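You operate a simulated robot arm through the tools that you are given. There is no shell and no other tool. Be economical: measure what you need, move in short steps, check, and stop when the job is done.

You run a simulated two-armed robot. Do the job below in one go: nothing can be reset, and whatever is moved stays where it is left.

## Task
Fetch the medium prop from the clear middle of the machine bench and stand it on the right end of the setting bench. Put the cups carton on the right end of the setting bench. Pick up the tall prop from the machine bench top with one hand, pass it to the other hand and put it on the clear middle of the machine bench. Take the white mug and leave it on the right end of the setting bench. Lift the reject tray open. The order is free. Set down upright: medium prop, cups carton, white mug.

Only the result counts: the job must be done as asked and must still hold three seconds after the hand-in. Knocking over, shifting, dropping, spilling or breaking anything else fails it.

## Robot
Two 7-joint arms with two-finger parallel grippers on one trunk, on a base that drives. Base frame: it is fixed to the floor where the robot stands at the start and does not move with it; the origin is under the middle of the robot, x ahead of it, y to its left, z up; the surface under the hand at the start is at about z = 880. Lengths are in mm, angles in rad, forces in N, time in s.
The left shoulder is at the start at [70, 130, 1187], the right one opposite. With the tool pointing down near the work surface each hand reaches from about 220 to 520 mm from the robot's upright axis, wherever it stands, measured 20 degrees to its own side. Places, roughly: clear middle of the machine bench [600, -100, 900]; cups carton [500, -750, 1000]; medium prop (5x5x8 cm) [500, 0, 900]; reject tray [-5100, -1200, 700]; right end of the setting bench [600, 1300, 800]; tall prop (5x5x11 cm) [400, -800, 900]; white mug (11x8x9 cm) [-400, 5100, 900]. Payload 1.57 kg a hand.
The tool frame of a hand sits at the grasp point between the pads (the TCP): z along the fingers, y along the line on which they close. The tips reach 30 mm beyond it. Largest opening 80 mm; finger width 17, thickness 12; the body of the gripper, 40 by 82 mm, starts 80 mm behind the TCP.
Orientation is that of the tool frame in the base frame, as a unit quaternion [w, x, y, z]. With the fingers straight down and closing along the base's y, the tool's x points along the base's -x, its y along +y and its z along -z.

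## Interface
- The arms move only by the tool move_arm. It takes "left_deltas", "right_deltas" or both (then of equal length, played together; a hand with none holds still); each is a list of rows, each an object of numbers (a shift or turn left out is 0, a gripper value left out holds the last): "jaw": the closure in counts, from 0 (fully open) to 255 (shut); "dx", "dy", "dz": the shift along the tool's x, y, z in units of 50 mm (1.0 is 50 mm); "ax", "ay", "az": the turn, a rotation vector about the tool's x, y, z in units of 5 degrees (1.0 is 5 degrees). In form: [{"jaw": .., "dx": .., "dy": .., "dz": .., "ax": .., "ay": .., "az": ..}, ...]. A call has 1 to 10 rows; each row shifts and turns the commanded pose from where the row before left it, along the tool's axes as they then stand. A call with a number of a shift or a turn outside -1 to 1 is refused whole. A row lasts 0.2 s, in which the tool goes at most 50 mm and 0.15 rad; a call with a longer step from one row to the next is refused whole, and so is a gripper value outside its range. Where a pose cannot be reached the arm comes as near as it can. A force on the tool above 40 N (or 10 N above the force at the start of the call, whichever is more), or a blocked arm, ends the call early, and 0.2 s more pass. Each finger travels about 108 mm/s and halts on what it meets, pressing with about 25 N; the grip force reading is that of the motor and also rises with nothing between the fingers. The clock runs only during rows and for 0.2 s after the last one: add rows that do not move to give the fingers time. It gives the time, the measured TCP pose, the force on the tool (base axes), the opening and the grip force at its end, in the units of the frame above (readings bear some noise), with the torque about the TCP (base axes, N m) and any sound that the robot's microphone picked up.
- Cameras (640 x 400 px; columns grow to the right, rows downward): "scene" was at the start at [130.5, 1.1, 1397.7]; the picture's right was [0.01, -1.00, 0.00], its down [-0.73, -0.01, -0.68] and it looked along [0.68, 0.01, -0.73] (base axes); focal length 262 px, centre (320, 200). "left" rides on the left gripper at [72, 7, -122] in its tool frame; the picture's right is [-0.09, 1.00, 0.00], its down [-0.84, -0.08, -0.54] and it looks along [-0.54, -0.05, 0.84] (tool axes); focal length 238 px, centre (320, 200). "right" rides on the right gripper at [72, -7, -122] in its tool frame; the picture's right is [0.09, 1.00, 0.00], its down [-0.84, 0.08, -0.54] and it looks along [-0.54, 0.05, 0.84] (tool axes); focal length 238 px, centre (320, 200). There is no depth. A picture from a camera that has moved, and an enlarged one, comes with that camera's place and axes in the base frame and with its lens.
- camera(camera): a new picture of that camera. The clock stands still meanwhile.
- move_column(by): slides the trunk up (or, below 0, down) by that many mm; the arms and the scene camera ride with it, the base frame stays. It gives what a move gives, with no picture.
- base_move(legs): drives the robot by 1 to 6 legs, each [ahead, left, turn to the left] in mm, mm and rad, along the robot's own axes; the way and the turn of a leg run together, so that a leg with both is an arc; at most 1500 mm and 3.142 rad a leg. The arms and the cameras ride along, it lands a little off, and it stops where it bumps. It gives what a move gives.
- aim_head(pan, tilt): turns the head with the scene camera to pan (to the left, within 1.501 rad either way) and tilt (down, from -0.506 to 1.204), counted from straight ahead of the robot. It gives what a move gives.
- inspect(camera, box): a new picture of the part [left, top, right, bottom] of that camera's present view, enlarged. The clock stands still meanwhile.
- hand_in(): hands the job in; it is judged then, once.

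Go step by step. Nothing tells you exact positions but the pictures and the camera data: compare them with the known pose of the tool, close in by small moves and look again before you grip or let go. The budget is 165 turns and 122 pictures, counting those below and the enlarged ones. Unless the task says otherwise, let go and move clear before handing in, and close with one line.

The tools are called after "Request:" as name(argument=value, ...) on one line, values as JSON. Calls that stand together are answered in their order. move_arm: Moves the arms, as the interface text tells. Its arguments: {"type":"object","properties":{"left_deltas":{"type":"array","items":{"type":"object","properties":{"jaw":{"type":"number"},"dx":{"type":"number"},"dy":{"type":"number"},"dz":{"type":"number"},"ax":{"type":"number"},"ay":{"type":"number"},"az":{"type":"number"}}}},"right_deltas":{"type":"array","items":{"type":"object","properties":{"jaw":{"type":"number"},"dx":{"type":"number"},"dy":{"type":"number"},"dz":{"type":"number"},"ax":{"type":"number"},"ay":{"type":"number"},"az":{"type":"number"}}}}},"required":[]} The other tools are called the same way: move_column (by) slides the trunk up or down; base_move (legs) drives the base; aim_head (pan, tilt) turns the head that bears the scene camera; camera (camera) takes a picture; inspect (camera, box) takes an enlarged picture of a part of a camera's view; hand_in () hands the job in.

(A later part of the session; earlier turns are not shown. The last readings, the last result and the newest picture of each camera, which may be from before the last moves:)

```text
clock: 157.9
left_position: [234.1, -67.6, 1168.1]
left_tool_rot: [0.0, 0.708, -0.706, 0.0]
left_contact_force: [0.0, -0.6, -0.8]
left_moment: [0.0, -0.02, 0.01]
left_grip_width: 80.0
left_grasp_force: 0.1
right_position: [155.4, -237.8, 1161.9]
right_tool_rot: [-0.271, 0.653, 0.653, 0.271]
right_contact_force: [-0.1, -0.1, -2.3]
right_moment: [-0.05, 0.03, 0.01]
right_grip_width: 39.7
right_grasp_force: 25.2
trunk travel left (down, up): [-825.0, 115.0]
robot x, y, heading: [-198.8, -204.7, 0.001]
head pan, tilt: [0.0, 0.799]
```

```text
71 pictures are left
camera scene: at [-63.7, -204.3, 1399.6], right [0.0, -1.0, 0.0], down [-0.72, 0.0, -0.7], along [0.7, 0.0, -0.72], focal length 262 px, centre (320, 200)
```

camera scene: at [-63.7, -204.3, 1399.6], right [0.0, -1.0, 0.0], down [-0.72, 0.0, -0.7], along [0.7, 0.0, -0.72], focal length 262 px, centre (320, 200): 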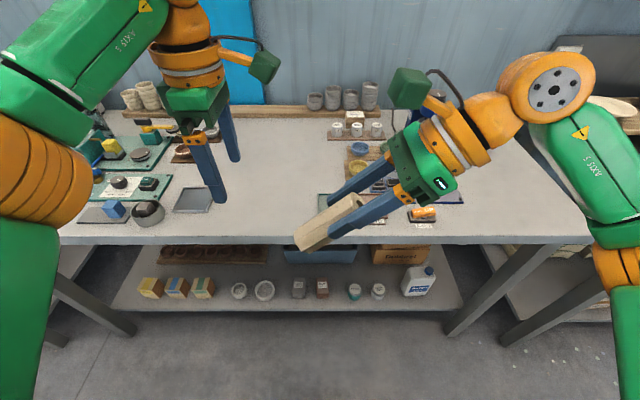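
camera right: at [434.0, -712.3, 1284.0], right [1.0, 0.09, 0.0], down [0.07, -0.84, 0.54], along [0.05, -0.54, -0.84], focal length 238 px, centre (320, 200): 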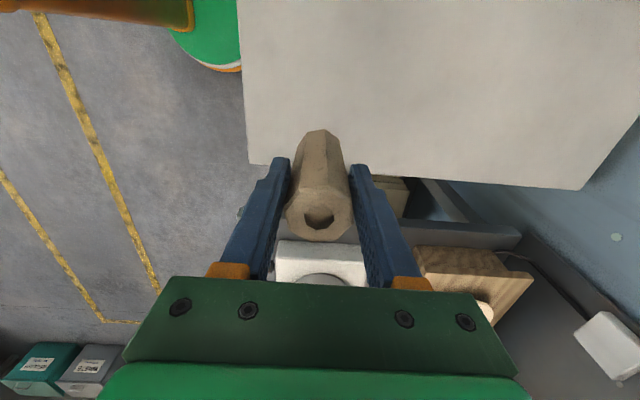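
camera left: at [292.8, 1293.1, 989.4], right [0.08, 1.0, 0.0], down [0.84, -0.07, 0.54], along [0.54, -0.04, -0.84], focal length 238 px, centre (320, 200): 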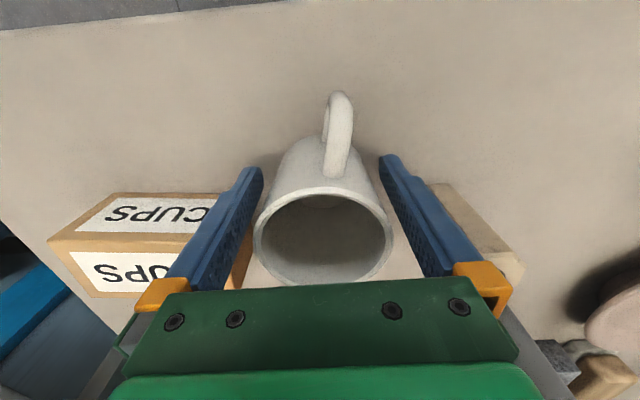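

The right hand holds the prop at 45°. Now tilting the left hand and bringing it to a pre-grasp position.

Request:
move_arm(left_deltas=[{"ay": 1}, {"ay": 1}, {"ay": 1}, {"ay": 1}, {"ay": 1}, {"ay": 1}, {"ay": 1}, {"ay": 1}, {"ay": 1}])

Request:
move_arm(left_deltas=[{"dx": 0.47, "dy": 0.53, "dz": 0.077}, {"dx": 0.47, "dy": 0.53, "dz": 0.077}, {"dx": 0.47, "dy": 0.53, "dz": 0.077}, {}])

Request:
camera(camera="scene")

Request:
camera(camera="left")

```text
clock: 159.9
left_position: [234.1, -68.9, 1167.2]
left_tool_rot: [-0.27, -0.653, 0.654, -0.272]
left_contact_force: [-0.2, -0.4, 0.2]
left_moment: [-0.05, -0.01, -0.02]
left_grip_width: 80.2
left_grasp_force: 0.0
right_position: [155.3, -238.7, 1161.0]
right_tool_rot: [-0.27, 0.654, 0.653, 0.271]
right_contact_force: [-0.2, -0.5, -1.9]
right_moment: [-0.02, -0.02, 0.01]
right_grip_width: 39.6
right_grasp_force: 25.1
trunk travel left (down, up): [-825.0, 115.0]
robot x, y, heading: [-194.9, -208.4, 0.001]
head pan, tilt: [0.0, 0.799]
```

```text
clock: 160.9
left_position: [154.8, -124.7, 1211.4]
left_tool_rot: [0.27, 0.653, -0.653, 0.272]
left_contact_force: [0.1, 0.8, 0.2]
left_moment: [0.02, -0.02, 0.0]
left_grip_width: 80.2
left_grasp_force: 0.0
right_position: [155.5, -238.4, 1160.9]
right_tool_rot: [-0.272, 0.653, 0.653, 0.271]
right_contact_force: [-0.4, 0.6, -2.1]
right_moment: [-0.06, 0.04, -0.02]
right_grip_width: 39.4
right_grasp_force: 24.7
trunk travel left (down, up): [-825.0, 115.0]
robot x, y, heading: [-196.5, -204.8, 0.004]
head pan, tilt: [0.0, 0.799]
```

```text
70 pictures are left
camera scene: at [-63.5, -204.1, 1399.6], right [0.0, -1.0, 0.0], down [-0.72, 0.0, -0.7], along [0.7, 0.0, -0.72], focal length 262 px, centre (320, 200)
```

scene: 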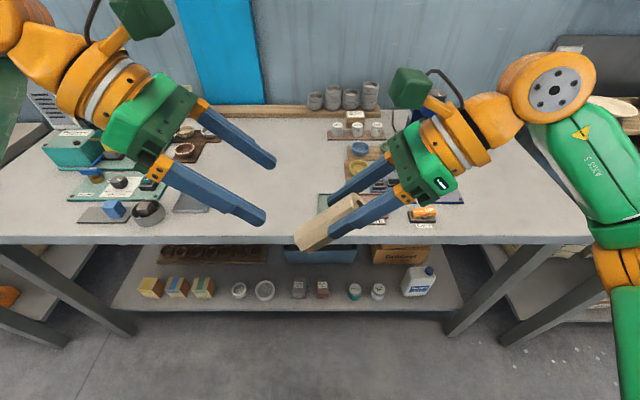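

```text
69 pictures are left
camera left: at [148.4, -89.8, 1348.3], right [-1.0, 0.06, -0.07], down [0.08, 0.97, -0.21], along [0.05, -0.21, -0.98], focal length 238 px, centre (320, 200)
```

left: 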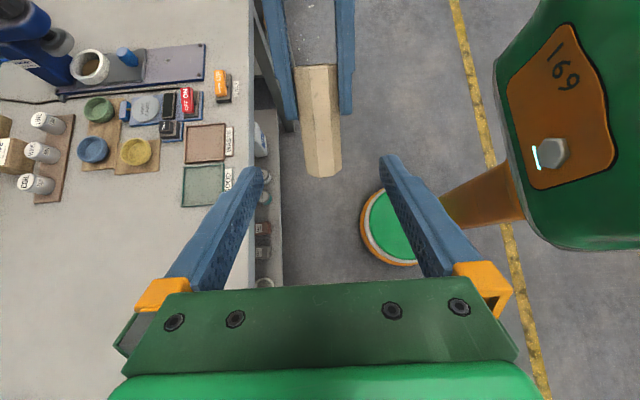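

Request:
move_arm(left_deltas=[{"dx": -0.1, "dz": 0.5}, {"dz": 0.5}, {"dz": 0.5}, {"dz": 0.53}, {}, {}])

Request:
camera(camera="left")

Request:
camera(camera="scene")

```text
clock: 162.3
left_position: [155.3, -194.7, 1132.7]
left_tool_rot: [0.271, 0.653, -0.653, 0.273]
left_contact_force: [0.0, -0.6, 0.1]
left_moment: [-0.02, -0.05, 0.01]
left_grip_width: 80.0
left_grasp_force: 0.0
right_position: [154.1, -238.3, 1161.3]
right_tool_rot: [-0.271, 0.653, 0.653, 0.271]
right_contact_force: [0.0, -0.1, -2.4]
right_moment: [-0.06, -0.01, 0.01]
right_grip_width: 39.2
right_grasp_force: 25.2
trunk travel left (down, up): [-825.0, 115.0]
robot x, y, heading: [-195.7, -200.1, 0.0]
head pan, tilt: [0.0, 0.799]
```

```text
68 pictures are left
camera left: at [147.8, -157.9, 1270.8], right [-1.0, 0.06, -0.07], down [0.08, 0.97, -0.21], along [0.05, -0.21, -0.98], focal length 238 px, centre (320, 200)
```

left: 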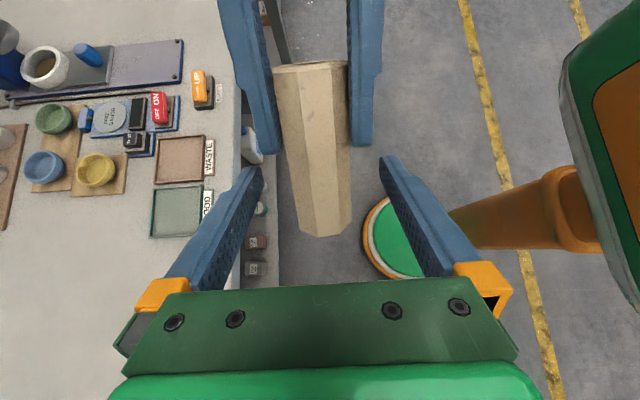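

```text
67 pictures are left
camera scene: at [-63.8, -204.1, 1399.6], right [0.0, -1.0, 0.0], down [-0.72, 0.0, -0.7], along [0.7, 0.0, -0.72], focal length 262 px, centre (320, 200)
```

scene: 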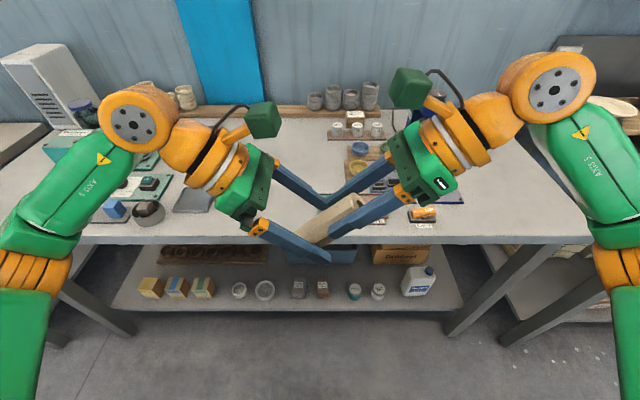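

Left fingers straddle the prop below the right tips. Closing the left hand.

Request:
move_arm(left_deltas=[{"dz": -0.08}, {}, {"jaw": 255}, {}, {}, {}])

Request:
camera(camera="left")

```text
clock: 163.7
left_position: [154.3, -191.7, 1136.1]
left_tool_rot: [0.27, 0.654, -0.653, 0.272]
left_contact_force: [4.1, 1.7, -0.1]
left_moment: [0.05, -0.17, 0.12]
left_grip_width: 40.1
left_grasp_force: 24.7
right_position: [155.0, -238.6, 1161.4]
right_tool_rot: [-0.271, 0.653, 0.653, 0.271]
right_contact_force: [-3.9, -0.7, -0.7]
right_moment: [0.0, 0.22, 0.07]
right_grip_width: 39.3
right_grasp_force: 24.6
trunk travel left (down, up): [-825.0, 115.0]
robot x, y, heading: [-196.1, -207.8, 0.004]
head pan, tilt: [0.0, 0.799]
```

```text
66 pictures are left
camera left: at [148.2, -156.1, 1273.5], right [-1.0, 0.06, -0.07], down [0.08, 0.97, -0.21], along [0.05, -0.21, -0.98], focal length 238 px, centre (320, 200)
```

left: 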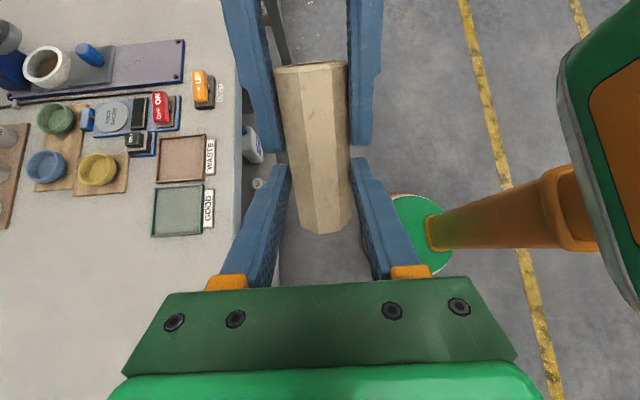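

Both grip. Opening the right hand, then withdrawing it along its own axis.

Request:
move_arm(right_deltas=[{"jaw": 0}, {}, {}, {"dz": -0.6}, {"dz": -0.8}, {"dz": -0.8}, {"dz": -0.8}])

Request:
camera(camera="left")

```text
clock: 165.3
left_position: [154.1, -192.1, 1135.0]
left_tool_rot: [-0.27, -0.653, 0.653, -0.272]
left_contact_force: [0.0, 0.5, 0.7]
left_moment: [0.1, -0.01, 0.0]
left_grip_width: 38.8
left_grasp_force: 25.4
right_position: [155.8, -344.4, 1266.5]
right_tool_rot: [-0.271, 0.654, 0.653, 0.27]
right_contact_force: [0.0, 0.1, -0.4]
right_moment: [0.03, -0.01, 0.0]
right_grip_width: 80.3
right_grasp_force: 0.1
trunk travel left (down, up): [-825.0, 115.0]
robot x, y, heading: [-195.6, -200.2, 0.001]
head pan, tilt: [0.0, 0.799]
```

```text
65 pictures are left
camera left: at [147.6, -156.5, 1273.7], right [-1.0, 0.06, -0.07], down [0.08, 0.97, -0.21], along [0.05, -0.21, -0.98], focal length 238 px, centre (320, 200)
```

left: 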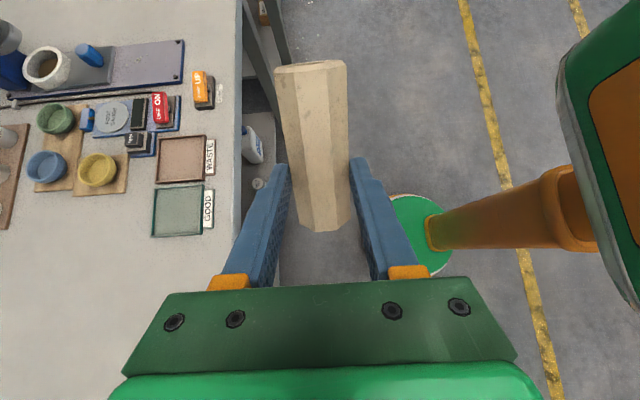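

Handover done. Straightening both hands, so the prop lies horizontal under the left hand.

Request:
move_arm(left_deltas=[{"ay": -1}, {"ay": -1}, {"ay": -1}, {"ay": -1}, {"ay": -1}, {"ay": -1}, {"ay": -1}, {"ay": -1}, {"ay": -1}], right_deltas=[{"ay": -1}, {"ay": -1}, {"ay": -1}, {"ay": -1}, {"ay": -1}, {"ay": -1}, {"ay": -1}, {"ay": -1}, {"ay": -1}])

Request:
move_arm(left_deltas=[{"dx": -0.75}, {"dx": -0.75}, {"dx": -0.75}, {}])

Request:
base_move(legs=[[315, 0, 0]])

Request:
camera(camera="left")

Request:
camera(camera="scene")

```text
clock: 167.3
left_position: [154.2, -190.9, 1136.9]
left_tool_rot: [0.0, 0.708, -0.707, 0.0]
left_contact_force: [0.5, 0.6, 0.0]
left_moment: [0.03, -0.02, -0.01]
left_grip_width: 38.3
left_grasp_force: 25.3
right_position: [154.8, -344.5, 1267.2]
right_tool_rot: [0.0, 0.707, 0.707, 0.0]
right_contact_force: [-0.5, 0.3, -0.3]
right_moment: [0.02, -0.04, -0.03]
right_grip_width: 80.0
right_grasp_force: 0.1
trunk travel left (down, up): [-825.0, 115.0]
robot x, y, heading: [-199.4, -206.5, 0.001]
head pan, tilt: [0.0, 0.799]
```

```text
clock: 168.3
left_position: [154.6, -80.0, 1136.1]
left_tool_rot: [-0.001, 0.708, -0.706, 0.001]
left_contact_force: [-0.4, 0.4, 0.2]
left_moment: [0.02, 0.0, 0.0]
left_grip_width: 38.6
left_grasp_force: 24.6
right_position: [155.4, -345.3, 1266.4]
right_tool_rot: [-0.001, 0.707, 0.707, 0.001]
right_contact_force: [-0.1, 0.2, 1.1]
right_moment: [0.01, 0.01, -0.01]
right_grip_width: 80.0
right_grasp_force: 0.0
trunk travel left (down, up): [-825.0, 115.0]
robot x, y, heading: [-196.0, -203.0, -0.005]
head pan, tilt: [0.0, 0.799]
```

```text
clock: 170.4
left_position: [464.3, -76.1, 1136.2]
left_tool_rot: [-0.001, 0.71, -0.704, 0.002]
left_contact_force: [-0.5, 0.7, 0.0]
left_moment: [0.03, -0.02, -0.01]
left_grip_width: 38.3
left_grasp_force: 24.9
right_position: [467.1, -340.8, 1267.4]
right_tool_rot: [0.001, 0.704, 0.71, 0.002]
right_contact_force: [-0.3, 0.4, -0.1]
right_moment: [0.04, -0.03, -0.02]
right_grip_width: 80.3
right_grasp_force: 0.0
trunk travel left (down, up): [-825.0, 115.0]
robot x, y, heading: [117.8, -202.1, 0.007]
head pan, tilt: [0.0, 0.799]
```

```text
64 pictures are left
camera left: at [458.4, -148.2, 1258.1], right [-1.0, 0.08, 0.0], down [0.07, 0.84, 0.54], along [0.05, 0.54, -0.84], focal length 238 px, centre (320, 200)
```

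left: 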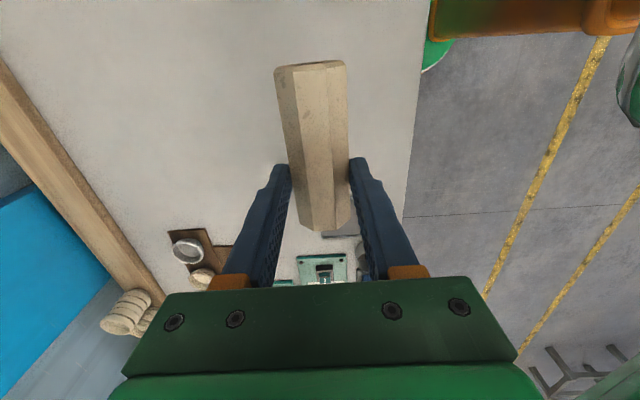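

```text
63 pictures are left
camera scene: at [246.4, -202.2, 1399.9], right [0.01, -1.0, 0.0], down [-0.72, -0.01, -0.7], along [0.7, 0.01, -0.72], focal length 262 px, centre (320, 200)
```

scene: 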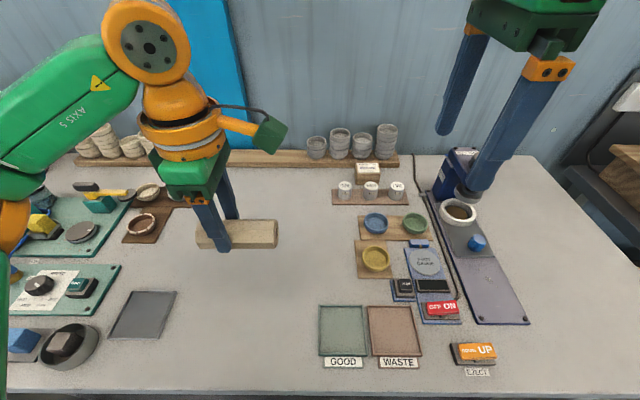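

Request:
move_arm(left_deltas=[{"dx": -0.32, "dy": -0.56, "dz": 0.3}, {"dx": -0.32, "dy": -0.56, "dz": 0.3}, {"dz": 0.8}, {"dz": 0.8}, {"dz": 0.8}, {"dz": 0.8}, {"dz": 0.3}, {}])

Request:
camera(camera="left")

Request:
inspect(camera="scene", box=[170, 180, 350, 330])

```text
clock: 172.2
left_position: [520.3, -44.0, 930.5]
left_tool_rot: [0.0, 0.711, -0.704, 0.0]
left_contact_force: [-0.2, -0.9, -0.2]
left_moment: [0.04, 0.0, 0.0]
left_grip_width: 38.6
left_grasp_force: 24.7
right_position: [470.2, -341.2, 1267.2]
right_tool_rot: [-0.001, 0.705, 0.709, 0.0]
right_contact_force: [0.2, -0.5, 0.5]
right_moment: [-0.01, -0.01, 0.01]
right_grip_width: 80.0
right_grasp_force: 0.1
trunk travel left (down, up): [-825.0, 115.0]
robot x, y, heading: [118.2, -200.3, 0.005]
head pan, tilt: [0.0, 0.799]
```

```text
62 pictures are left
camera left: at [515.1, -117.0, 1052.5], right [-1.0, 0.08, 0.0], down [0.07, 0.84, 0.54], along [0.05, 0.54, -0.84], focal length 238 px, centre (320, 200)
```

left: 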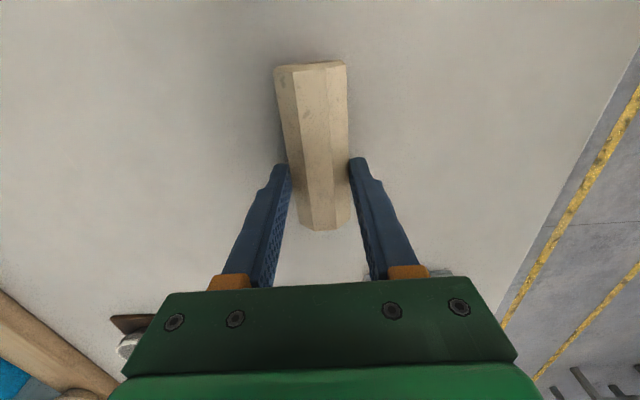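

```text
2.67 times, centred on (260, 255) of scene
camera zoom: at [249.3, -202.0, 1399.6], right [0.01, -1.0, 0.0], down [-0.72, -0.01, -0.7], along [0.7, 0.0, -0.72], focal length 698 px, centre (480, 53)
```

zoom: 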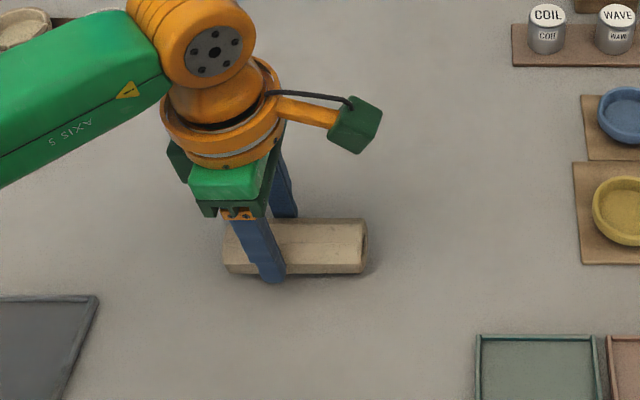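

Request:
move_arm(left_deltas=[{"dz": 0.06}, {"dz": 0.06}, {"dz": 0.05}, {"dz": 0.05}, {"dz": 0.04}, {"dz": 0.04}])

```text
clock: 173.6
left_position: [521.0, -45.5, 917.3]
left_tool_rot: [-0.002, 0.71, -0.704, 0.002]
left_contact_force: [1.7, 0.2, 18.9]
left_moment: [-0.01, 0.01, -0.05]
left_grip_width: 38.4
left_grasp_force: 25.2
right_position: [466.0, -342.0, 1267.6]
right_tool_rot: [0.0, 0.704, 0.71, 0.002]
right_contact_force: [0.1, 0.3, -0.5]
right_moment: [-0.03, 0.02, -0.01]
right_grip_width: 80.1
right_grasp_force: 0.1
trunk travel left (down, up): [-825.0, 115.0]
robot x, y, heading: [116.7, -201.8, -0.0]
head pan, tilt: [0.0, 0.799]
```

On the bench. Easing off slightly, opening and lifting away.

Request:
move_arm(left_deltas=[{"dz": -0.03}, {}, {"jaw": 120}, {"jaw": 0}, {}, {}])

Request:
move_arm(left_deltas=[{"dz": -0.5}, {"dz": -0.8}, {"dz": -0.9}, {"dz": -0.9}, {"dz": -0.9}, {"dz": -0.8}])

Request:
camera(camera="scene")

```text
clock: 175.0
left_position: [523.0, -43.3, 917.4]
left_tool_rot: [-0.001, 0.711, -0.704, 0.0]
left_contact_force: [-0.2, 0.5, 0.4]
left_moment: [0.01, 0.0, 0.03]
left_grip_width: 79.8
left_grasp_force: 0.0
right_position: [469.4, -341.2, 1266.8]
right_tool_rot: [-0.001, 0.704, 0.71, 0.001]
right_contact_force: [-0.1, 0.0, -0.2]
right_moment: [-0.01, -0.04, 0.01]
right_grip_width: 80.0
right_grasp_force: 0.1
trunk travel left (down, up): [-825.0, 115.0]
robot x, y, heading: [118.9, -203.8, 0.007]
head pan, tilt: [0.0, 0.799]
```

```text
clock: 176.4
left_position: [519.7, -45.1, 1159.0]
left_tool_rot: [-0.001, 0.711, -0.704, 0.001]
left_contact_force: [0.5, -0.3, -0.2]
left_moment: [-0.01, -0.01, 0.0]
left_grip_width: 80.1
left_grasp_force: 0.0
right_position: [467.0, -341.7, 1266.9]
right_tool_rot: [0.0, 0.705, 0.709, 0.001]
right_contact_force: [-0.1, 0.1, 0.5]
right_moment: [0.0, -0.04, 0.0]
right_grip_width: 79.8
right_grasp_force: 0.0
trunk travel left (down, up): [-825.0, 115.0]
robot x, y, heading: [118.3, -205.4, 0.005]
head pan, tilt: [0.0, 0.799]
```

```text
60 pictures are left
camera scene: at [247.8, -203.1, 1399.7], right [0.01, -1.0, 0.0], down [-0.72, 0.0, -0.7], along [0.7, 0.01, -0.72], focal length 262 px, centre (320, 200)
```

scene: 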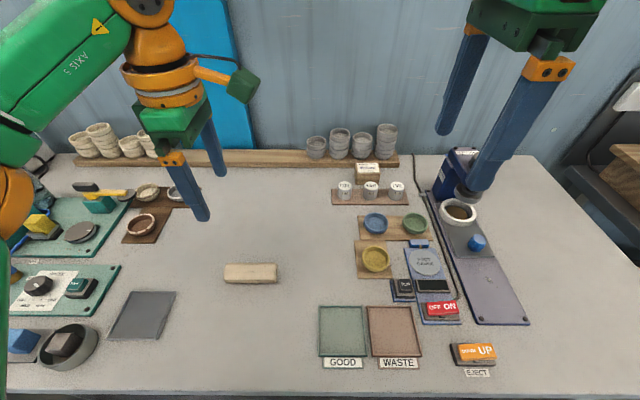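

Tall prop rests in the middle. Now backing off, turning round and looking for the reject tray.

Request:
base_move(legs=[[-750, 0, 0], [0, 0, 3.1]])

Request:
aim_head(pan=0.0, tilt=0.2)

Request:
camera(camera="scene")

```text
clock: 187.9
left_position: [-1037.5, -373.6, 1158.0]
left_tool_rot: [0.0, 0.699, 0.715, 0.0]
left_contact_force: [-1.0, -0.3, -0.2]
left_moment: [0.03, 0.0, -0.01]
left_grip_width: 80.1
left_grasp_force: 0.0
right_position: [-988.2, -76.3, 1268.3]
right_tool_rot: [0.002, 0.715, -0.699, 0.001]
right_contact_force: [-0.1, 0.2, 0.7]
right_moment: [-0.01, 0.04, -0.03]
right_grip_width: 79.9
right_grasp_force: 0.1
trunk travel left (down, up): [-825.0, 115.0]
robot x, y, heading: [-636.9, -207.9, -3.12]
head pan, tilt: [0.0, 0.799]
```

```text
clock: 188.9
left_position: [-1036.9, -374.5, 1158.1]
left_tool_rot: [-0.001, 0.699, 0.715, -0.001]
left_contact_force: [0.5, 0.3, 0.3]
left_moment: [0.0, 0.03, 0.04]
left_grip_width: 80.0
left_grasp_force: 0.0
right_position: [-989.5, -76.4, 1267.0]
right_tool_rot: [0.001, 0.715, -0.699, 0.001]
right_contact_force: [-0.4, -0.1, -0.5]
right_moment: [-0.03, -0.01, 0.01]
right_grip_width: 80.1
right_grasp_force: 0.0
trunk travel left (down, up): [-825.0, 115.0]
robot x, y, heading: [-635.1, -207.4, -3.121]
head pan, tilt: [0.0, 0.201]
```

```text
59 pictures are left
camera scene: at [-778.6, -212.1, 1453.2], right [-0.02, 1.0, 0.0], down [0.2, 0.0, -0.98], along [-0.98, -0.02, -0.2], focal length 262 px, centre (320, 200)
```

scene: 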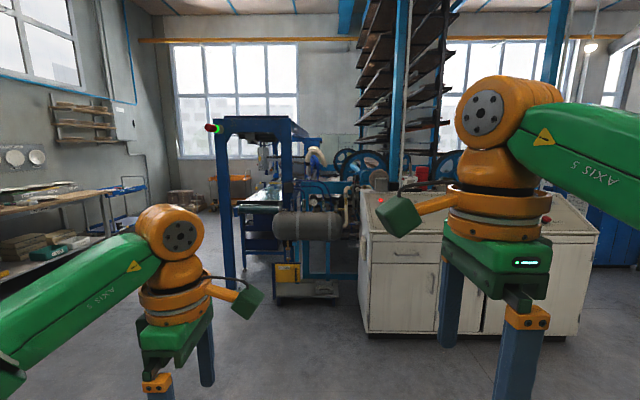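

Request:
inspect(camera="scene", box=[180, 100, 380, 310])

```text
1.90 times, centred on (280, 205) of scene
camera zoom: at [-778.6, -212.1, 1453.2], right [-0.02, 1.0, 0.0], down [0.2, 0.0, -0.98], along [-0.98, -0.02, -0.2], focal length 499 px, centre (396, 190)
```

zoom: 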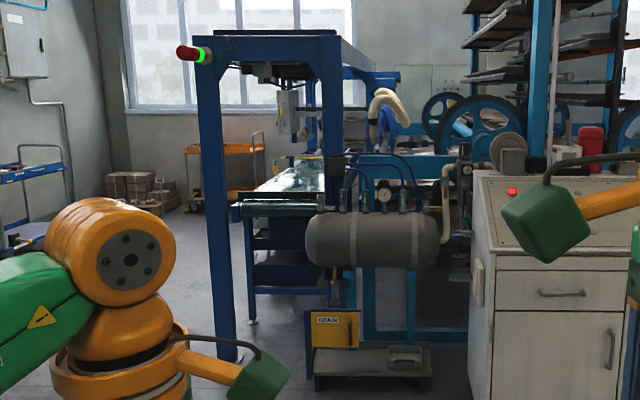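

The tray should be on the conveyor machine behind the blue gantry. Driving nearer into the aisle beside it.

Request:
base_move(legs=[[1400, 0, 0], [0, 1400, 0]])

Request:
aim_head(pan=0.0, tilt=0.35)

Request:
camera(camera="scene")

```text
clock: 202.4
left_position: [-2344.4, -1836.4, 1157.4]
left_tool_rot: [-0.001, 0.678, 0.735, -0.001]
left_contact_force: [-0.7, -0.9, 0.3]
left_moment: [0.0, 0.03, -0.05]
left_grip_width: 80.0
left_grasp_force: 0.1
right_position: [-2315.3, -1535.8, 1267.8]
right_tool_rot: [0.001, 0.735, -0.678, 0.001]
right_contact_force: [0.3, 0.5, -0.2]
right_moment: [-0.02, 0.0, -0.02]
right_grip_width: 79.7
right_grasp_force: 0.0
trunk travel left (down, up): [-825.0, 115.0]
robot x, y, heading: [-1958.0, -1650.4, -3.063]
head pan, tilt: [0.0, 0.201]
```

```text
clock: 203.1
left_position: [-2344.7, -1836.0, 1157.5]
left_tool_rot: [0.0, 0.678, 0.735, 0.0]
left_contact_force: [0.2, -0.3, 0.6]
left_moment: [0.02, -0.06, -0.02]
left_grip_width: 80.1
left_grasp_force: 0.1
right_position: [-2313.0, -1537.3, 1267.2]
right_tool_rot: [0.001, 0.734, -0.679, 0.001]
right_contact_force: [-0.5, 0.5, 0.6]
right_moment: [-0.03, 0.05, -0.02]
right_grip_width: 80.1
right_grasp_force: 0.1
trunk travel left (down, up): [-825.0, 115.0]
robot x, y, heading: [-1951.4, -1647.7, -3.066]
head pan, tilt: [0.0, 0.351]
```

```text
57 pictures are left
camera scene: at [-2095.5, -1659.4, 1439.3], right [-0.08, 1.0, 0.0], down [0.34, 0.03, -0.94], along [-0.94, -0.07, -0.34], focal length 262 px, centre (320, 200)
```

scene: 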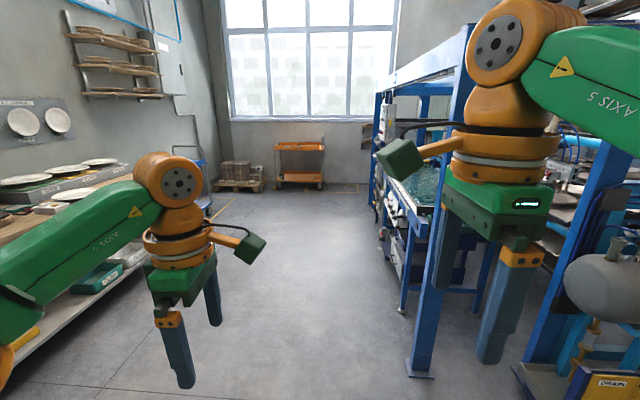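

Request:
inspect(camera="scene", box=[340, 90, 460, 330])

Request:
base_move(legs=[[0, 0, -0.078], [1500, 0, 0], [600, 150, 0]])

Request:
aim_head(pan=-0.7, tilt=0.45)

Request:
camera(camera="scene")

```text
1.67 times, centred on (400, 210) of scene
camera zoom: at [-2095.5, -1659.4, 1439.3], right [-0.08, 1.0, 0.0], down [0.34, 0.03, -0.94], along [-0.94, -0.07, -0.34], focal length 436 px, centre (187, 183)
```

zoom: 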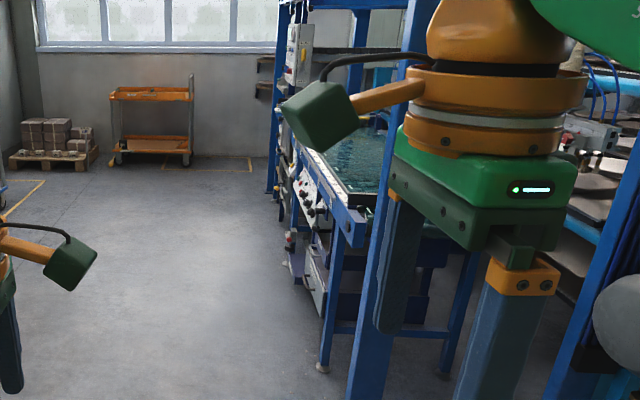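

```text
clock: 214.1
left_position: [-4450.7, -1981.3, 1157.6]
left_tool_rot: [-0.001, 0.703, 0.712, -0.001]
left_contact_force: [0.0, 0.3, 0.2]
left_moment: [-0.02, -0.01, -0.01]
left_grip_width: 79.7
left_grasp_force: 0.0
right_position: [-4399.8, -1685.6, 1267.6]
right_tool_rot: [0.001, 0.711, -0.703, 0.0]
right_contact_force: [-0.6, -0.1, 0.5]
right_moment: [0.02, 0.01, -0.03]
right_grip_width: 80.1
right_grasp_force: 0.0
trunk travel left (down, up): [-825.0, 115.0]
robot x, y, heading: [-4049.6, -1818.6, -3.13]
head pan, tilt: [0.0, 0.351]
```

```text
clock: 215.2
left_position: [-4451.8, -1981.6, 1157.8]
left_tool_rot: [-0.001, 0.702, 0.712, -0.001]
left_contact_force: [0.3, -0.2, -0.1]
left_moment: [0.01, 0.02, 0.02]
left_grip_width: 80.1
left_grasp_force: 0.0
right_position: [-4400.9, -1685.3, 1266.3]
right_tool_rot: [0.0, 0.711, -0.703, 0.0]
right_contact_force: [0.6, 0.3, -0.8]
right_moment: [0.03, -0.03, -0.01]
right_grip_width: 79.9
right_grasp_force: 0.0
trunk travel left (down, up): [-825.0, 115.0]
robot x, y, heading: [-4052.2, -1823.3, -3.127]
head pan, tilt: [-0.7, 0.45]
```

```text
55 pictures are left
camera scene: at [-4169.6, -1763.0, 1430.1], right [0.63, 0.77, 0.0], down [0.34, -0.28, -0.9], along [-0.7, 0.57, -0.44], focal length 262 px, centre (320, 200)
```

scene: 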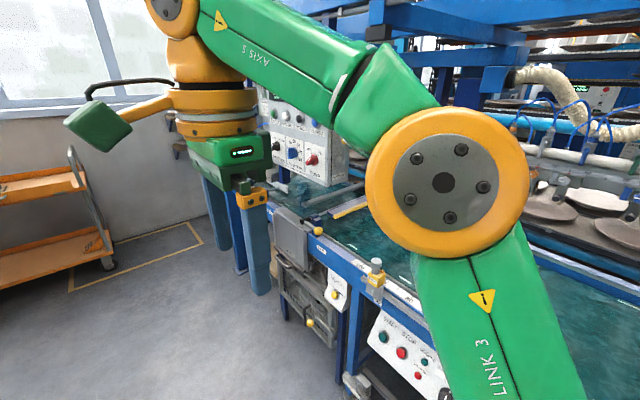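

The grey flap with a yellow knob on the conveyor side seems to be the reject tray. Driving up and turning to face it.

Request:
base_move(legs=[[980, 40, 0], [0, 0, -1.585]])

Request:
aim_head(pan=0.0, tilt=0.7)

Request:
camera(camera="scene")

```text
clock: 224.1
left_position: [-5172.7, -1475.0, 1156.8]
left_tool_rot: [-0.001, 1.0, 0.0, 0.0]
left_contact_force: [0.5, -0.3, 0.5]
left_moment: [-0.02, 0.02, 0.01]
left_grip_width: 80.1
left_grasp_force: 0.0
right_position: [-4875.4, -1529.6, 1268.0]
right_tool_rot: [-0.001, 0.0, 1.0, 0.0]
right_contact_force: [0.0, -0.3, 0.2]
right_moment: [0.03, -0.04, 0.03]
right_grip_width: 80.3
right_grasp_force: 0.0
trunk travel left (down, up): [-825.0, 115.0]
robot x, y, heading: [-5014.7, -1878.4, 1.572]
head pan, tilt: [-0.7, 0.45]
```

```text
clock: 225.2
left_position: [-5172.0, -1475.2, 1157.6]
left_tool_rot: [0.0, 1.0, 0.001, -0.001]
left_contact_force: [-0.2, -0.4, -0.5]
left_moment: [-0.02, -0.02, 0.02]
left_grip_width: 80.0
left_grasp_force: 0.1
right_position: [-4876.6, -1529.5, 1268.0]
right_tool_rot: [-0.001, 0.0, 1.0, 0.0]
right_contact_force: [-0.1, 1.2, -0.5]
right_moment: [0.0, -0.02, 0.01]
right_grip_width: 80.2
right_grasp_force: 0.1
trunk travel left (down, up): [-825.0, 115.0]
robot x, y, heading: [-5016.5, -1878.8, 1.575]
head pan, tilt: [0.0, 0.7]
```

```text
54 pictures are left
camera scene: at [-5015.5, -1744.6, 1407.9], right [1.0, 0.0, 0.0], down [0.0, -0.64, -0.77], along [0.0, 0.77, -0.64], focal length 262 px, centre (320, 200)
```

scene: 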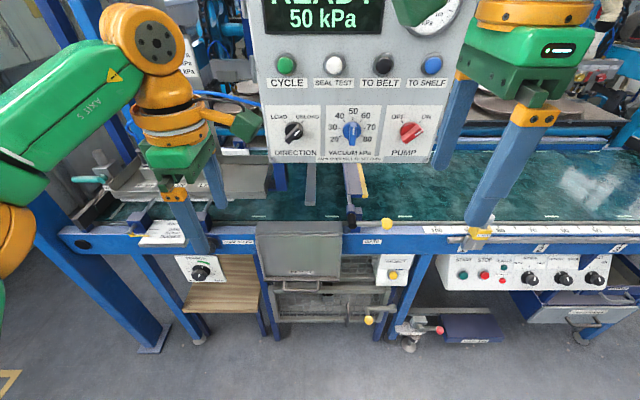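

Request:
inspect(camera="scene", box=[220, 200, 440, 350])

```text
2.67 times, centred on (330, 275) of scene
camera zoom: at [-5015.5, -1744.6, 1407.9], right [1.0, 0.0, 0.0], down [0.0, -0.64, -0.77], along [0.0, 0.77, -0.64], focal length 698 px, centre (293, 0)
```

zoom: 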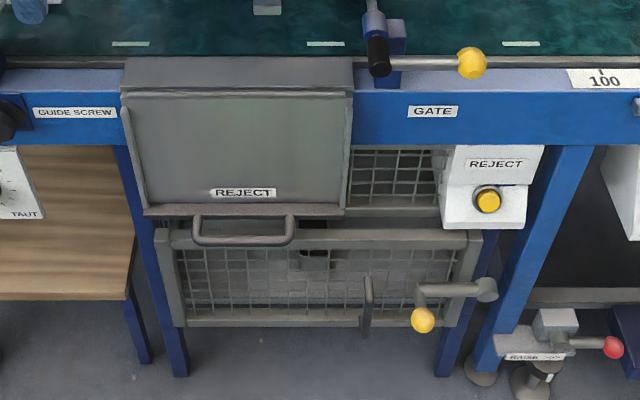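

I see a grey "REJECT" flap with a U-handle at its lower edge. Lowering the trunk for a better view and for reach.

Request:
move_column(by=-380)

Request:
aim_head(pan=0.1, tilt=0.6)

Request:
camera(camera="scene")

Request:
inspect(camera="scene", box=[220, 150, 440, 310])

```text
clock: 228.8
left_position: [-5172.7, -1474.9, 778.3]
left_tool_rot: [-0.001, 1.0, 0.001, 0.001]
left_contact_force: [-1.1, -0.4, -0.3]
left_moment: [0.01, -0.02, -0.01]
left_grip_width: 79.9
left_grasp_force: 0.1
right_position: [-4877.3, -1528.8, 887.0]
right_tool_rot: [-0.001, 0.0, 1.0, 0.0]
right_contact_force: [0.0, -0.9, -0.6]
right_moment: [0.01, 0.01, 0.01]
right_grip_width: 80.0
right_grasp_force: 0.0
trunk travel left (down, up): [-445.0, 495.0]
robot x, y, heading: [-5018.3, -1878.6, 1.572]
head pan, tilt: [0.0, 0.7]
```

```text
clock: 229.5
left_position: [-5172.3, -1475.0, 778.3]
left_tool_rot: [-0.001, 1.0, 0.001, 0.0]
left_contact_force: [1.2, -0.8, 0.5]
left_moment: [-0.01, -0.03, -0.01]
left_grip_width: 80.0
left_grasp_force: 0.0
right_position: [-4876.2, -1528.7, 887.0]
right_tool_rot: [-0.001, 0.0, 1.0, -0.001]
right_contact_force: [-0.1, 1.1, 0.1]
right_moment: [-0.02, -0.01, 0.0]
right_grip_width: 79.8
right_grasp_force: 0.1
trunk travel left (down, up): [-445.0, 495.0]
robot x, y, heading: [-5017.6, -1878.5, 1.574]
head pan, tilt: [0.099, 0.6]
```

```text
52 pictures are left
camera scene: at [-5024.4, -1741.7, 1036.5], right [0.99, 0.1, 0.0], down [0.06, -0.56, -0.82], along [-0.08, 0.82, -0.57], focal length 262 px, centre (320, 200)
```

scene: 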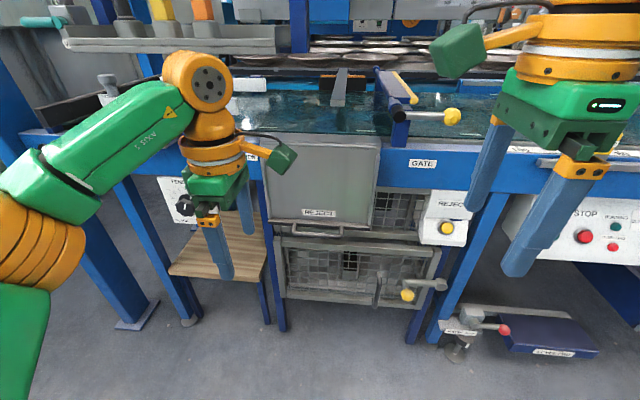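

```text
2.50 times, centred on (330, 230) of scene
camera zoom: at [-5024.4, -1741.7, 1036.5], right [0.99, 0.1, 0.0], down [0.06, -0.56, -0.82], along [-0.08, 0.82, -0.57], focal length 655 px, centre (295, 125)
```

zoom: 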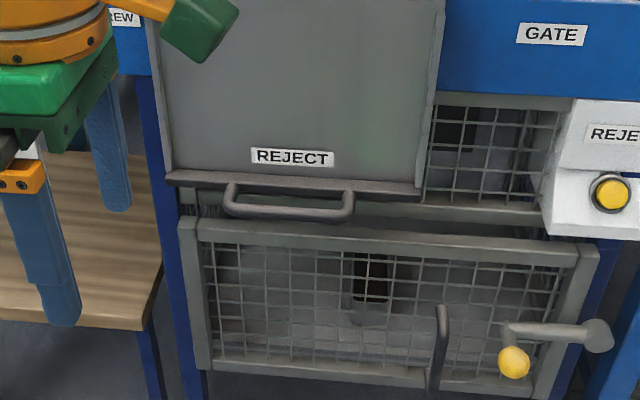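

Handle bar is at about (-5080, -1240, 577), flap hinge near (y -1199, z 818). I'll approach with the left hand tilted 45° forward-down to cage the bar, then swing it out and up.

Request:
base_move(legs=[[150, -65, 0]])

Request:
move_arm(left_deltas=[{"ax": 1, "jaw": 110}, {"ax": 1}, {"ax": 1}, {"ax": 1}, {"ax": 1}, {"ax": 1}, {"ax": 1}, {"ax": 1}, {"ax": 1}])

Request:
camera(camera="left")

Request:
camera(camera="scene")

```text
clock: 230.9
left_position: [-5109.6, -1326.4, 777.6]
left_tool_rot: [-0.001, 1.0, 0.004, 0.0]
left_contact_force: [-0.2, 0.4, 0.7]
left_moment: [-0.02, 0.01, -0.02]
left_grip_width: 80.3
left_grasp_force: 0.1
right_position: [-4813.7, -1379.5, 886.3]
right_tool_rot: [0.0, -0.002, 1.0, -0.001]
right_contact_force: [-0.5, 0.4, -0.1]
right_moment: [-0.04, 0.0, 0.01]
right_grip_width: 80.0
right_grasp_force: 0.1
trunk travel left (down, up): [-445.0, 495.0]
robot x, y, heading: [-4951.5, -1732.0, 1.576]
head pan, tilt: [0.099, 0.6]
```

```text
clock: 232.9
left_position: [-5109.1, -1327.2, 778.5]
left_tool_rot: [-0.385, 0.923, 0.002, -0.001]
left_contact_force: [0.0, 0.4, -0.4]
left_moment: [0.02, -0.01, 0.0]
left_grip_width: 45.7
left_grasp_force: 0.1
right_position: [-4814.0, -1379.8, 887.9]
right_tool_rot: [-0.001, -0.002, 1.0, 0.001]
right_contact_force: [0.2, 1.0, 0.8]
right_moment: [-0.01, 0.01, 0.02]
right_grip_width: 80.1
right_grasp_force: 0.1
trunk travel left (down, up): [-445.0, 495.0]
robot x, y, heading: [-4948.0, -1734.3, 1.576]
head pan, tilt: [0.099, 0.6]
```

```text
50 pictures are left
camera left: at [-5037.2, -1417.9, 859.5], right [-0.09, -0.7, -0.71], down [-0.84, -0.34, 0.44], along [-0.54, 0.63, -0.56], focal length 238 px, centre (320, 200)
```

left: 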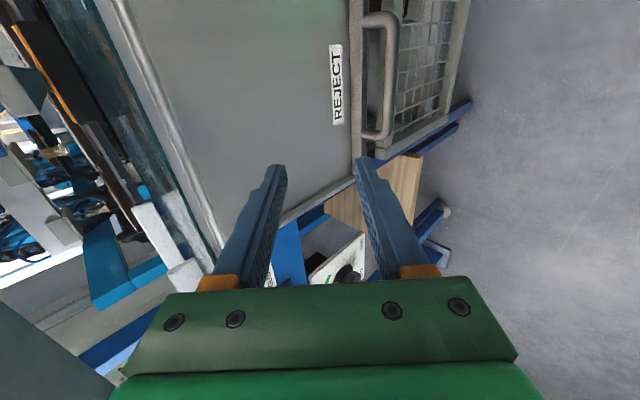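

```text
49 pictures are left
camera scene: at [-4961.1, -1592.7, 1036.5], right [0.99, 0.1, 0.0], down [0.06, -0.56, -0.83], along [-0.09, 0.82, -0.56], focal length 262 px, centre (320, 200)
```

scene: 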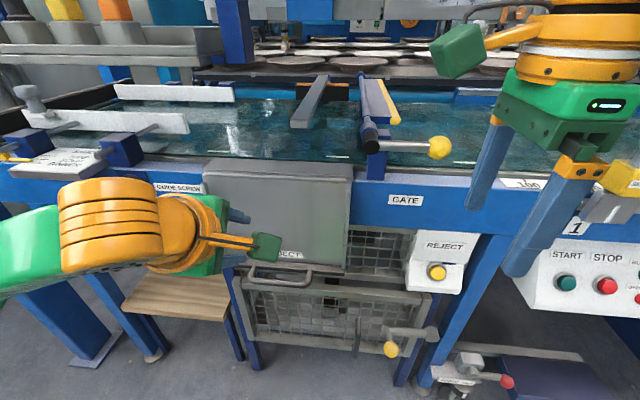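

Projection of the estimated bar matches the hand camera. Moving to the pre-grasp just above the handle with jaws at ~30 mm.

Request:
move_arm(left_deltas=[{"dx": 0.145, "dy": 0.405, "dz": 0.65, "jaw": 155}, {"dx": 0.145, "dy": 0.405, "dz": 0.65}, {"dx": 0.145, "dy": 0.405, "dz": 0.65}, {"dx": 0.145, "dy": 0.405, "dz": 0.65}, {}])

Request:
camera(camera="left")

Request:
inspect(camera="scene", box=[190, 180, 370, 320])

```text
clock: 234.1
left_position: [-5082.5, -1292.8, 627.3]
left_tool_rot: [-0.384, 0.923, 0.003, -0.001]
left_contact_force: [0.4, 0.4, -0.1]
left_moment: [0.0, 0.0, 0.0]
left_grip_width: 31.4
left_grasp_force: 0.1
right_position: [-4814.6, -1380.0, 887.6]
right_tool_rot: [-0.001, -0.003, 1.0, 0.001]
right_contact_force: [0.2, 0.0, 0.5]
right_moment: [-0.01, 0.01, 0.0]
right_grip_width: 80.1
right_grasp_force: 0.1
trunk travel left (down, up): [-445.0, 495.0]
robot x, y, heading: [-4952.4, -1730.9, 1.574]
head pan, tilt: [0.099, 0.6]
```

```text
48 pictures are left
camera left: at [-5010.1, -1383.8, 709.1], right [-0.09, -0.7, -0.71], down [-0.84, -0.33, 0.44], along [-0.54, 0.63, -0.56], focal length 238 px, centre (320, 200)
```

left: 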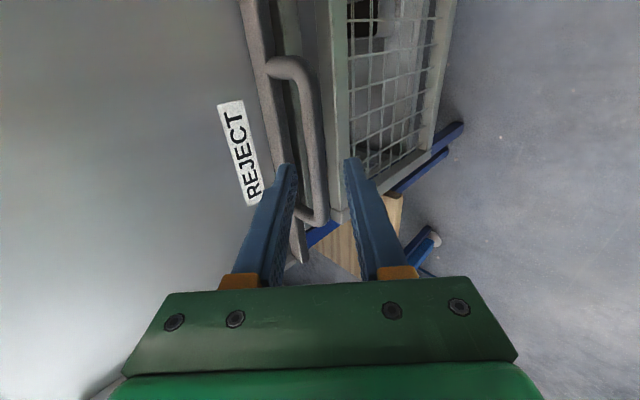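

```text
2.86 times, centred on (280, 250) of scene
camera zoom: at [-4960.9, -1592.8, 1036.6], right [0.99, 0.1, 0.0], down [0.06, -0.56, -0.83], along [-0.09, 0.82, -0.56], focal length 748 px, centre (434, 57)
```

zoom: 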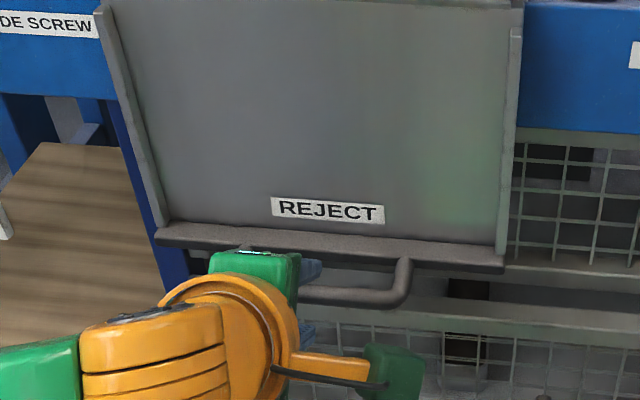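

Request:
inspect(camera="left", box=[230, 30, 390, 250])

```text
1.82 times, centred on (310, 140) of left
camera zoom: at [-5010.1, -1383.8, 709.1], right [-0.09, -0.7, -0.71], down [-0.84, -0.33, 0.44], along [-0.54, 0.63, -0.56], focal length 433 px, centre (338, 309)
```

zoom: 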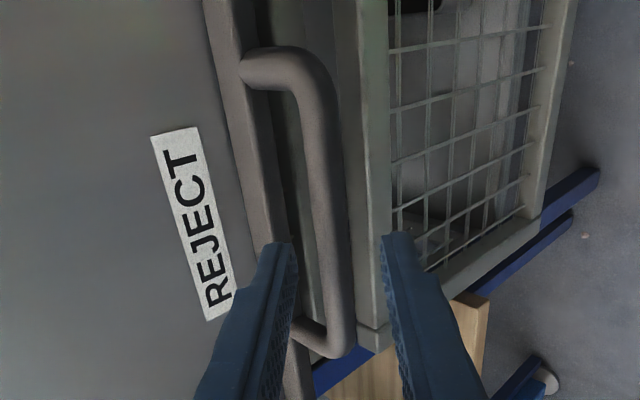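

The gap between bar and ledge is only ~15 mm, so alignment matters. Setting the opening to ~26 mm and advancing partway to look again.

Request:
move_arm(left_deltas=[{"dz": 0.3, "jaw": 172}, {"dz": 0.3}, {}, {}])

Request:
inspect(camera="left", box=[230, 60, 390, 260])

```text
clock: 235.1
left_position: [-5082.9, -1270.2, 607.3]
left_tool_rot: [-0.384, 0.923, 0.003, 0.0]
left_contact_force: [-0.9, -0.4, 0.3]
left_moment: [0.02, 0.01, -0.01]
left_grip_width: 26.0
left_grasp_force: 0.0
right_position: [-4813.3, -1379.3, 886.7]
right_tool_rot: [-0.001, -0.003, 1.0, 0.0]
right_contact_force: [0.0, 0.7, 0.6]
right_moment: [-0.01, 0.01, 0.0]
right_grip_width: 80.0
right_grasp_force: 0.0
trunk travel left (down, up): [-445.0, 495.0]
robot x, y, heading: [-4955.1, -1730.9, 1.569]
head pan, tilt: [0.099, 0.6]
```

```text
2.00 times, centred on (310, 160) of left
camera zoom: at [-5010.3, -1361.4, 688.6], right [-0.09, -0.7, -0.71], down [-0.84, -0.33, 0.44], along [-0.54, 0.63, -0.56], focal length 477 px, centre (340, 280)
```

zoom: 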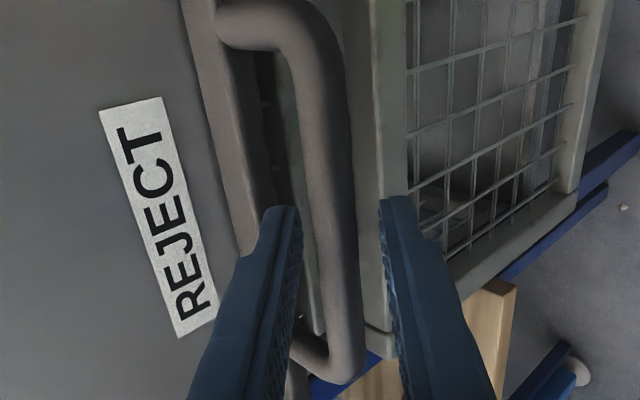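

Request:
move_arm(left_deltas=[{"dz": 0.2}, {"dz": 0.2}, {"dz": 0.2}, {}])

Request:
inspect(camera="left", box=[230, 60, 390, 260])

```text
clock: 235.7
left_position: [-5083.5, -1266.2, 604.5]
left_tool_rot: [-0.393, 0.919, 0.004, 0.0]
left_contact_force: [-2.7, -29.4, 24.5]
left_moment: [0.8, 0.0, 0.05]
left_grip_width: 22.9
left_grasp_force: 0.0
right_position: [-4815.0, -1390.1, 891.3]
right_tool_rot: [-0.001, -0.004, 1.0, 0.007]
right_contact_force: [0.2, -0.3, 0.1]
right_moment: [0.0, 0.03, -0.01]
right_grip_width: 80.3
right_grasp_force: 0.1
trunk travel left (down, up): [-445.0, 495.0]
robot x, y, heading: [-4948.4, -1729.6, 1.577]
head pan, tilt: [0.099, 0.6]
stopped in row 2 (left hand): the force on the tool passed its limit at 45 N (the readings are from after the stop); the commanded pose is now the measured one
```

```text
2.00 times, centred on (310, 160) of left
camera zoom: at [-5010.6, -1358.2, 684.0], right [-0.08, -0.69, -0.72], down [-0.84, -0.34, 0.43], along [-0.54, 0.64, -0.55], focal length 477 px, centre (340, 280)
```

zoom: 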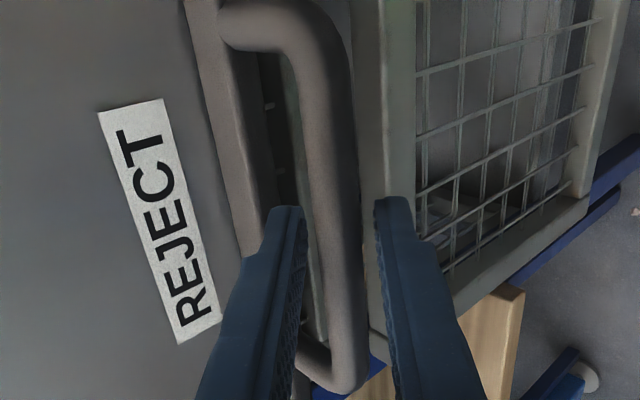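

The inner fingertip hit the ledge. Retreating slightly and narrowing the opening so that finger passes nearer the bar.

Request:
move_arm(left_deltas=[{"dz": -0.25, "ax": -0.2}, {"jaw": 190}, {}, {}])

Request:
inspect(camera="left", box=[260, 100, 380, 240])

```text
clock: 236.7
left_position: [-5082.9, -1267.5, 604.0]
left_tool_rot: [-0.378, 0.926, 0.004, 0.0]
left_contact_force: [-0.7, -0.3, 0.6]
left_moment: [-0.01, 0.0, 0.0]
left_grip_width: 20.6
left_grasp_force: 0.1
right_position: [-4814.8, -1380.2, 886.6]
right_tool_rot: [-0.001, -0.005, 1.0, 0.0]
right_contact_force: [0.5, -0.6, 0.6]
right_moment: [0.0, 0.0, 0.03]
right_grip_width: 80.2
right_grasp_force: 0.0
trunk travel left (down, up): [-445.0, 495.0]
robot x, y, heading: [-4952.9, -1732.0, 1.578]
head pan, tilt: [0.099, 0.6]
```

```text
2.86 times, centred on (320, 170) of left
camera zoom: at [-5010.7, -1357.0, 688.0], right [-0.08, -0.71, -0.7], down [-0.84, -0.33, 0.44], along [-0.54, 0.62, -0.57], focal length 681 px, centre (320, 286)
```

zoom: 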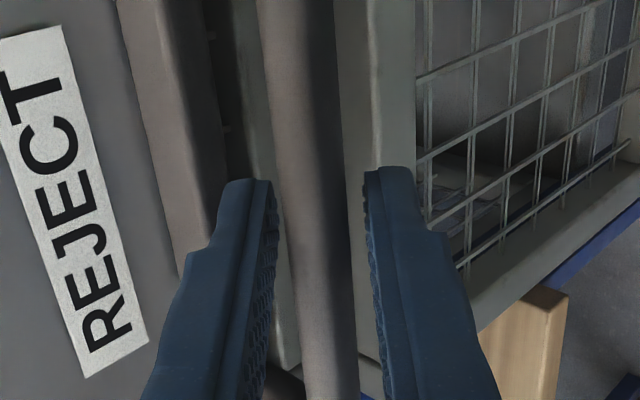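

Request:
move_arm(left_deltas=[{"jaw": 185}, {"dz": 0.1}, {"dz": 0.1}, {"dz": 0.1}, {"dz": 0.1}, {}])

Request:
inspect(camera="left", box=[260, 100, 380, 240])

```text
clock: 237.8
left_position: [-5083.2, -1264.4, 601.6]
left_tool_rot: [-0.386, 0.923, 0.005, 0.0]
left_contact_force: [-1.4, -29.2, 23.4]
left_moment: [0.68, 0.0, -0.03]
left_grip_width: 18.5
left_grasp_force: 0.0
right_position: [-4814.9, -1390.1, 892.0]
right_tool_rot: [-0.001, -0.005, 1.0, 0.007]
right_contact_force: [-0.7, 0.2, -0.4]
right_moment: [-0.03, -0.02, -0.02]
right_grip_width: 79.8
right_grasp_force: 0.0
trunk travel left (down, up): [-445.0, 495.0]
robot x, y, heading: [-4954.1, -1726.9, 1.582]
head pan, tilt: [0.099, 0.6]
stopped in row 5 (left hand): the force on the tool passed its limit at 44 N (the readings are from after the stop); the commanded pose is now the measured one
```

```text
2.86 times, centred on (320, 170) of left
camera zoom: at [-5010.9, -1355.4, 684.0], right [-0.08, -0.7, -0.71], down [-0.84, -0.34, 0.43], along [-0.54, 0.63, -0.56], focal length 681 px, centre (320, 286)
```

zoom: 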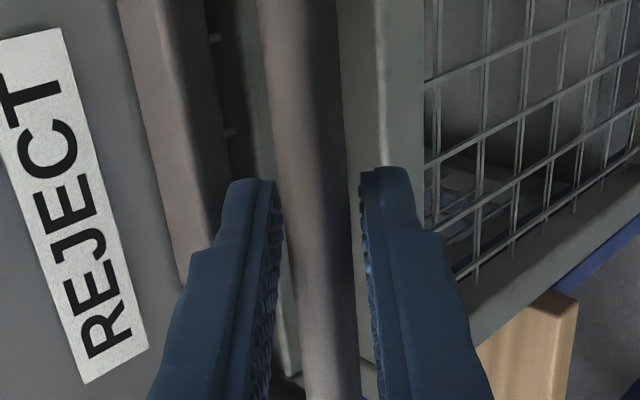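

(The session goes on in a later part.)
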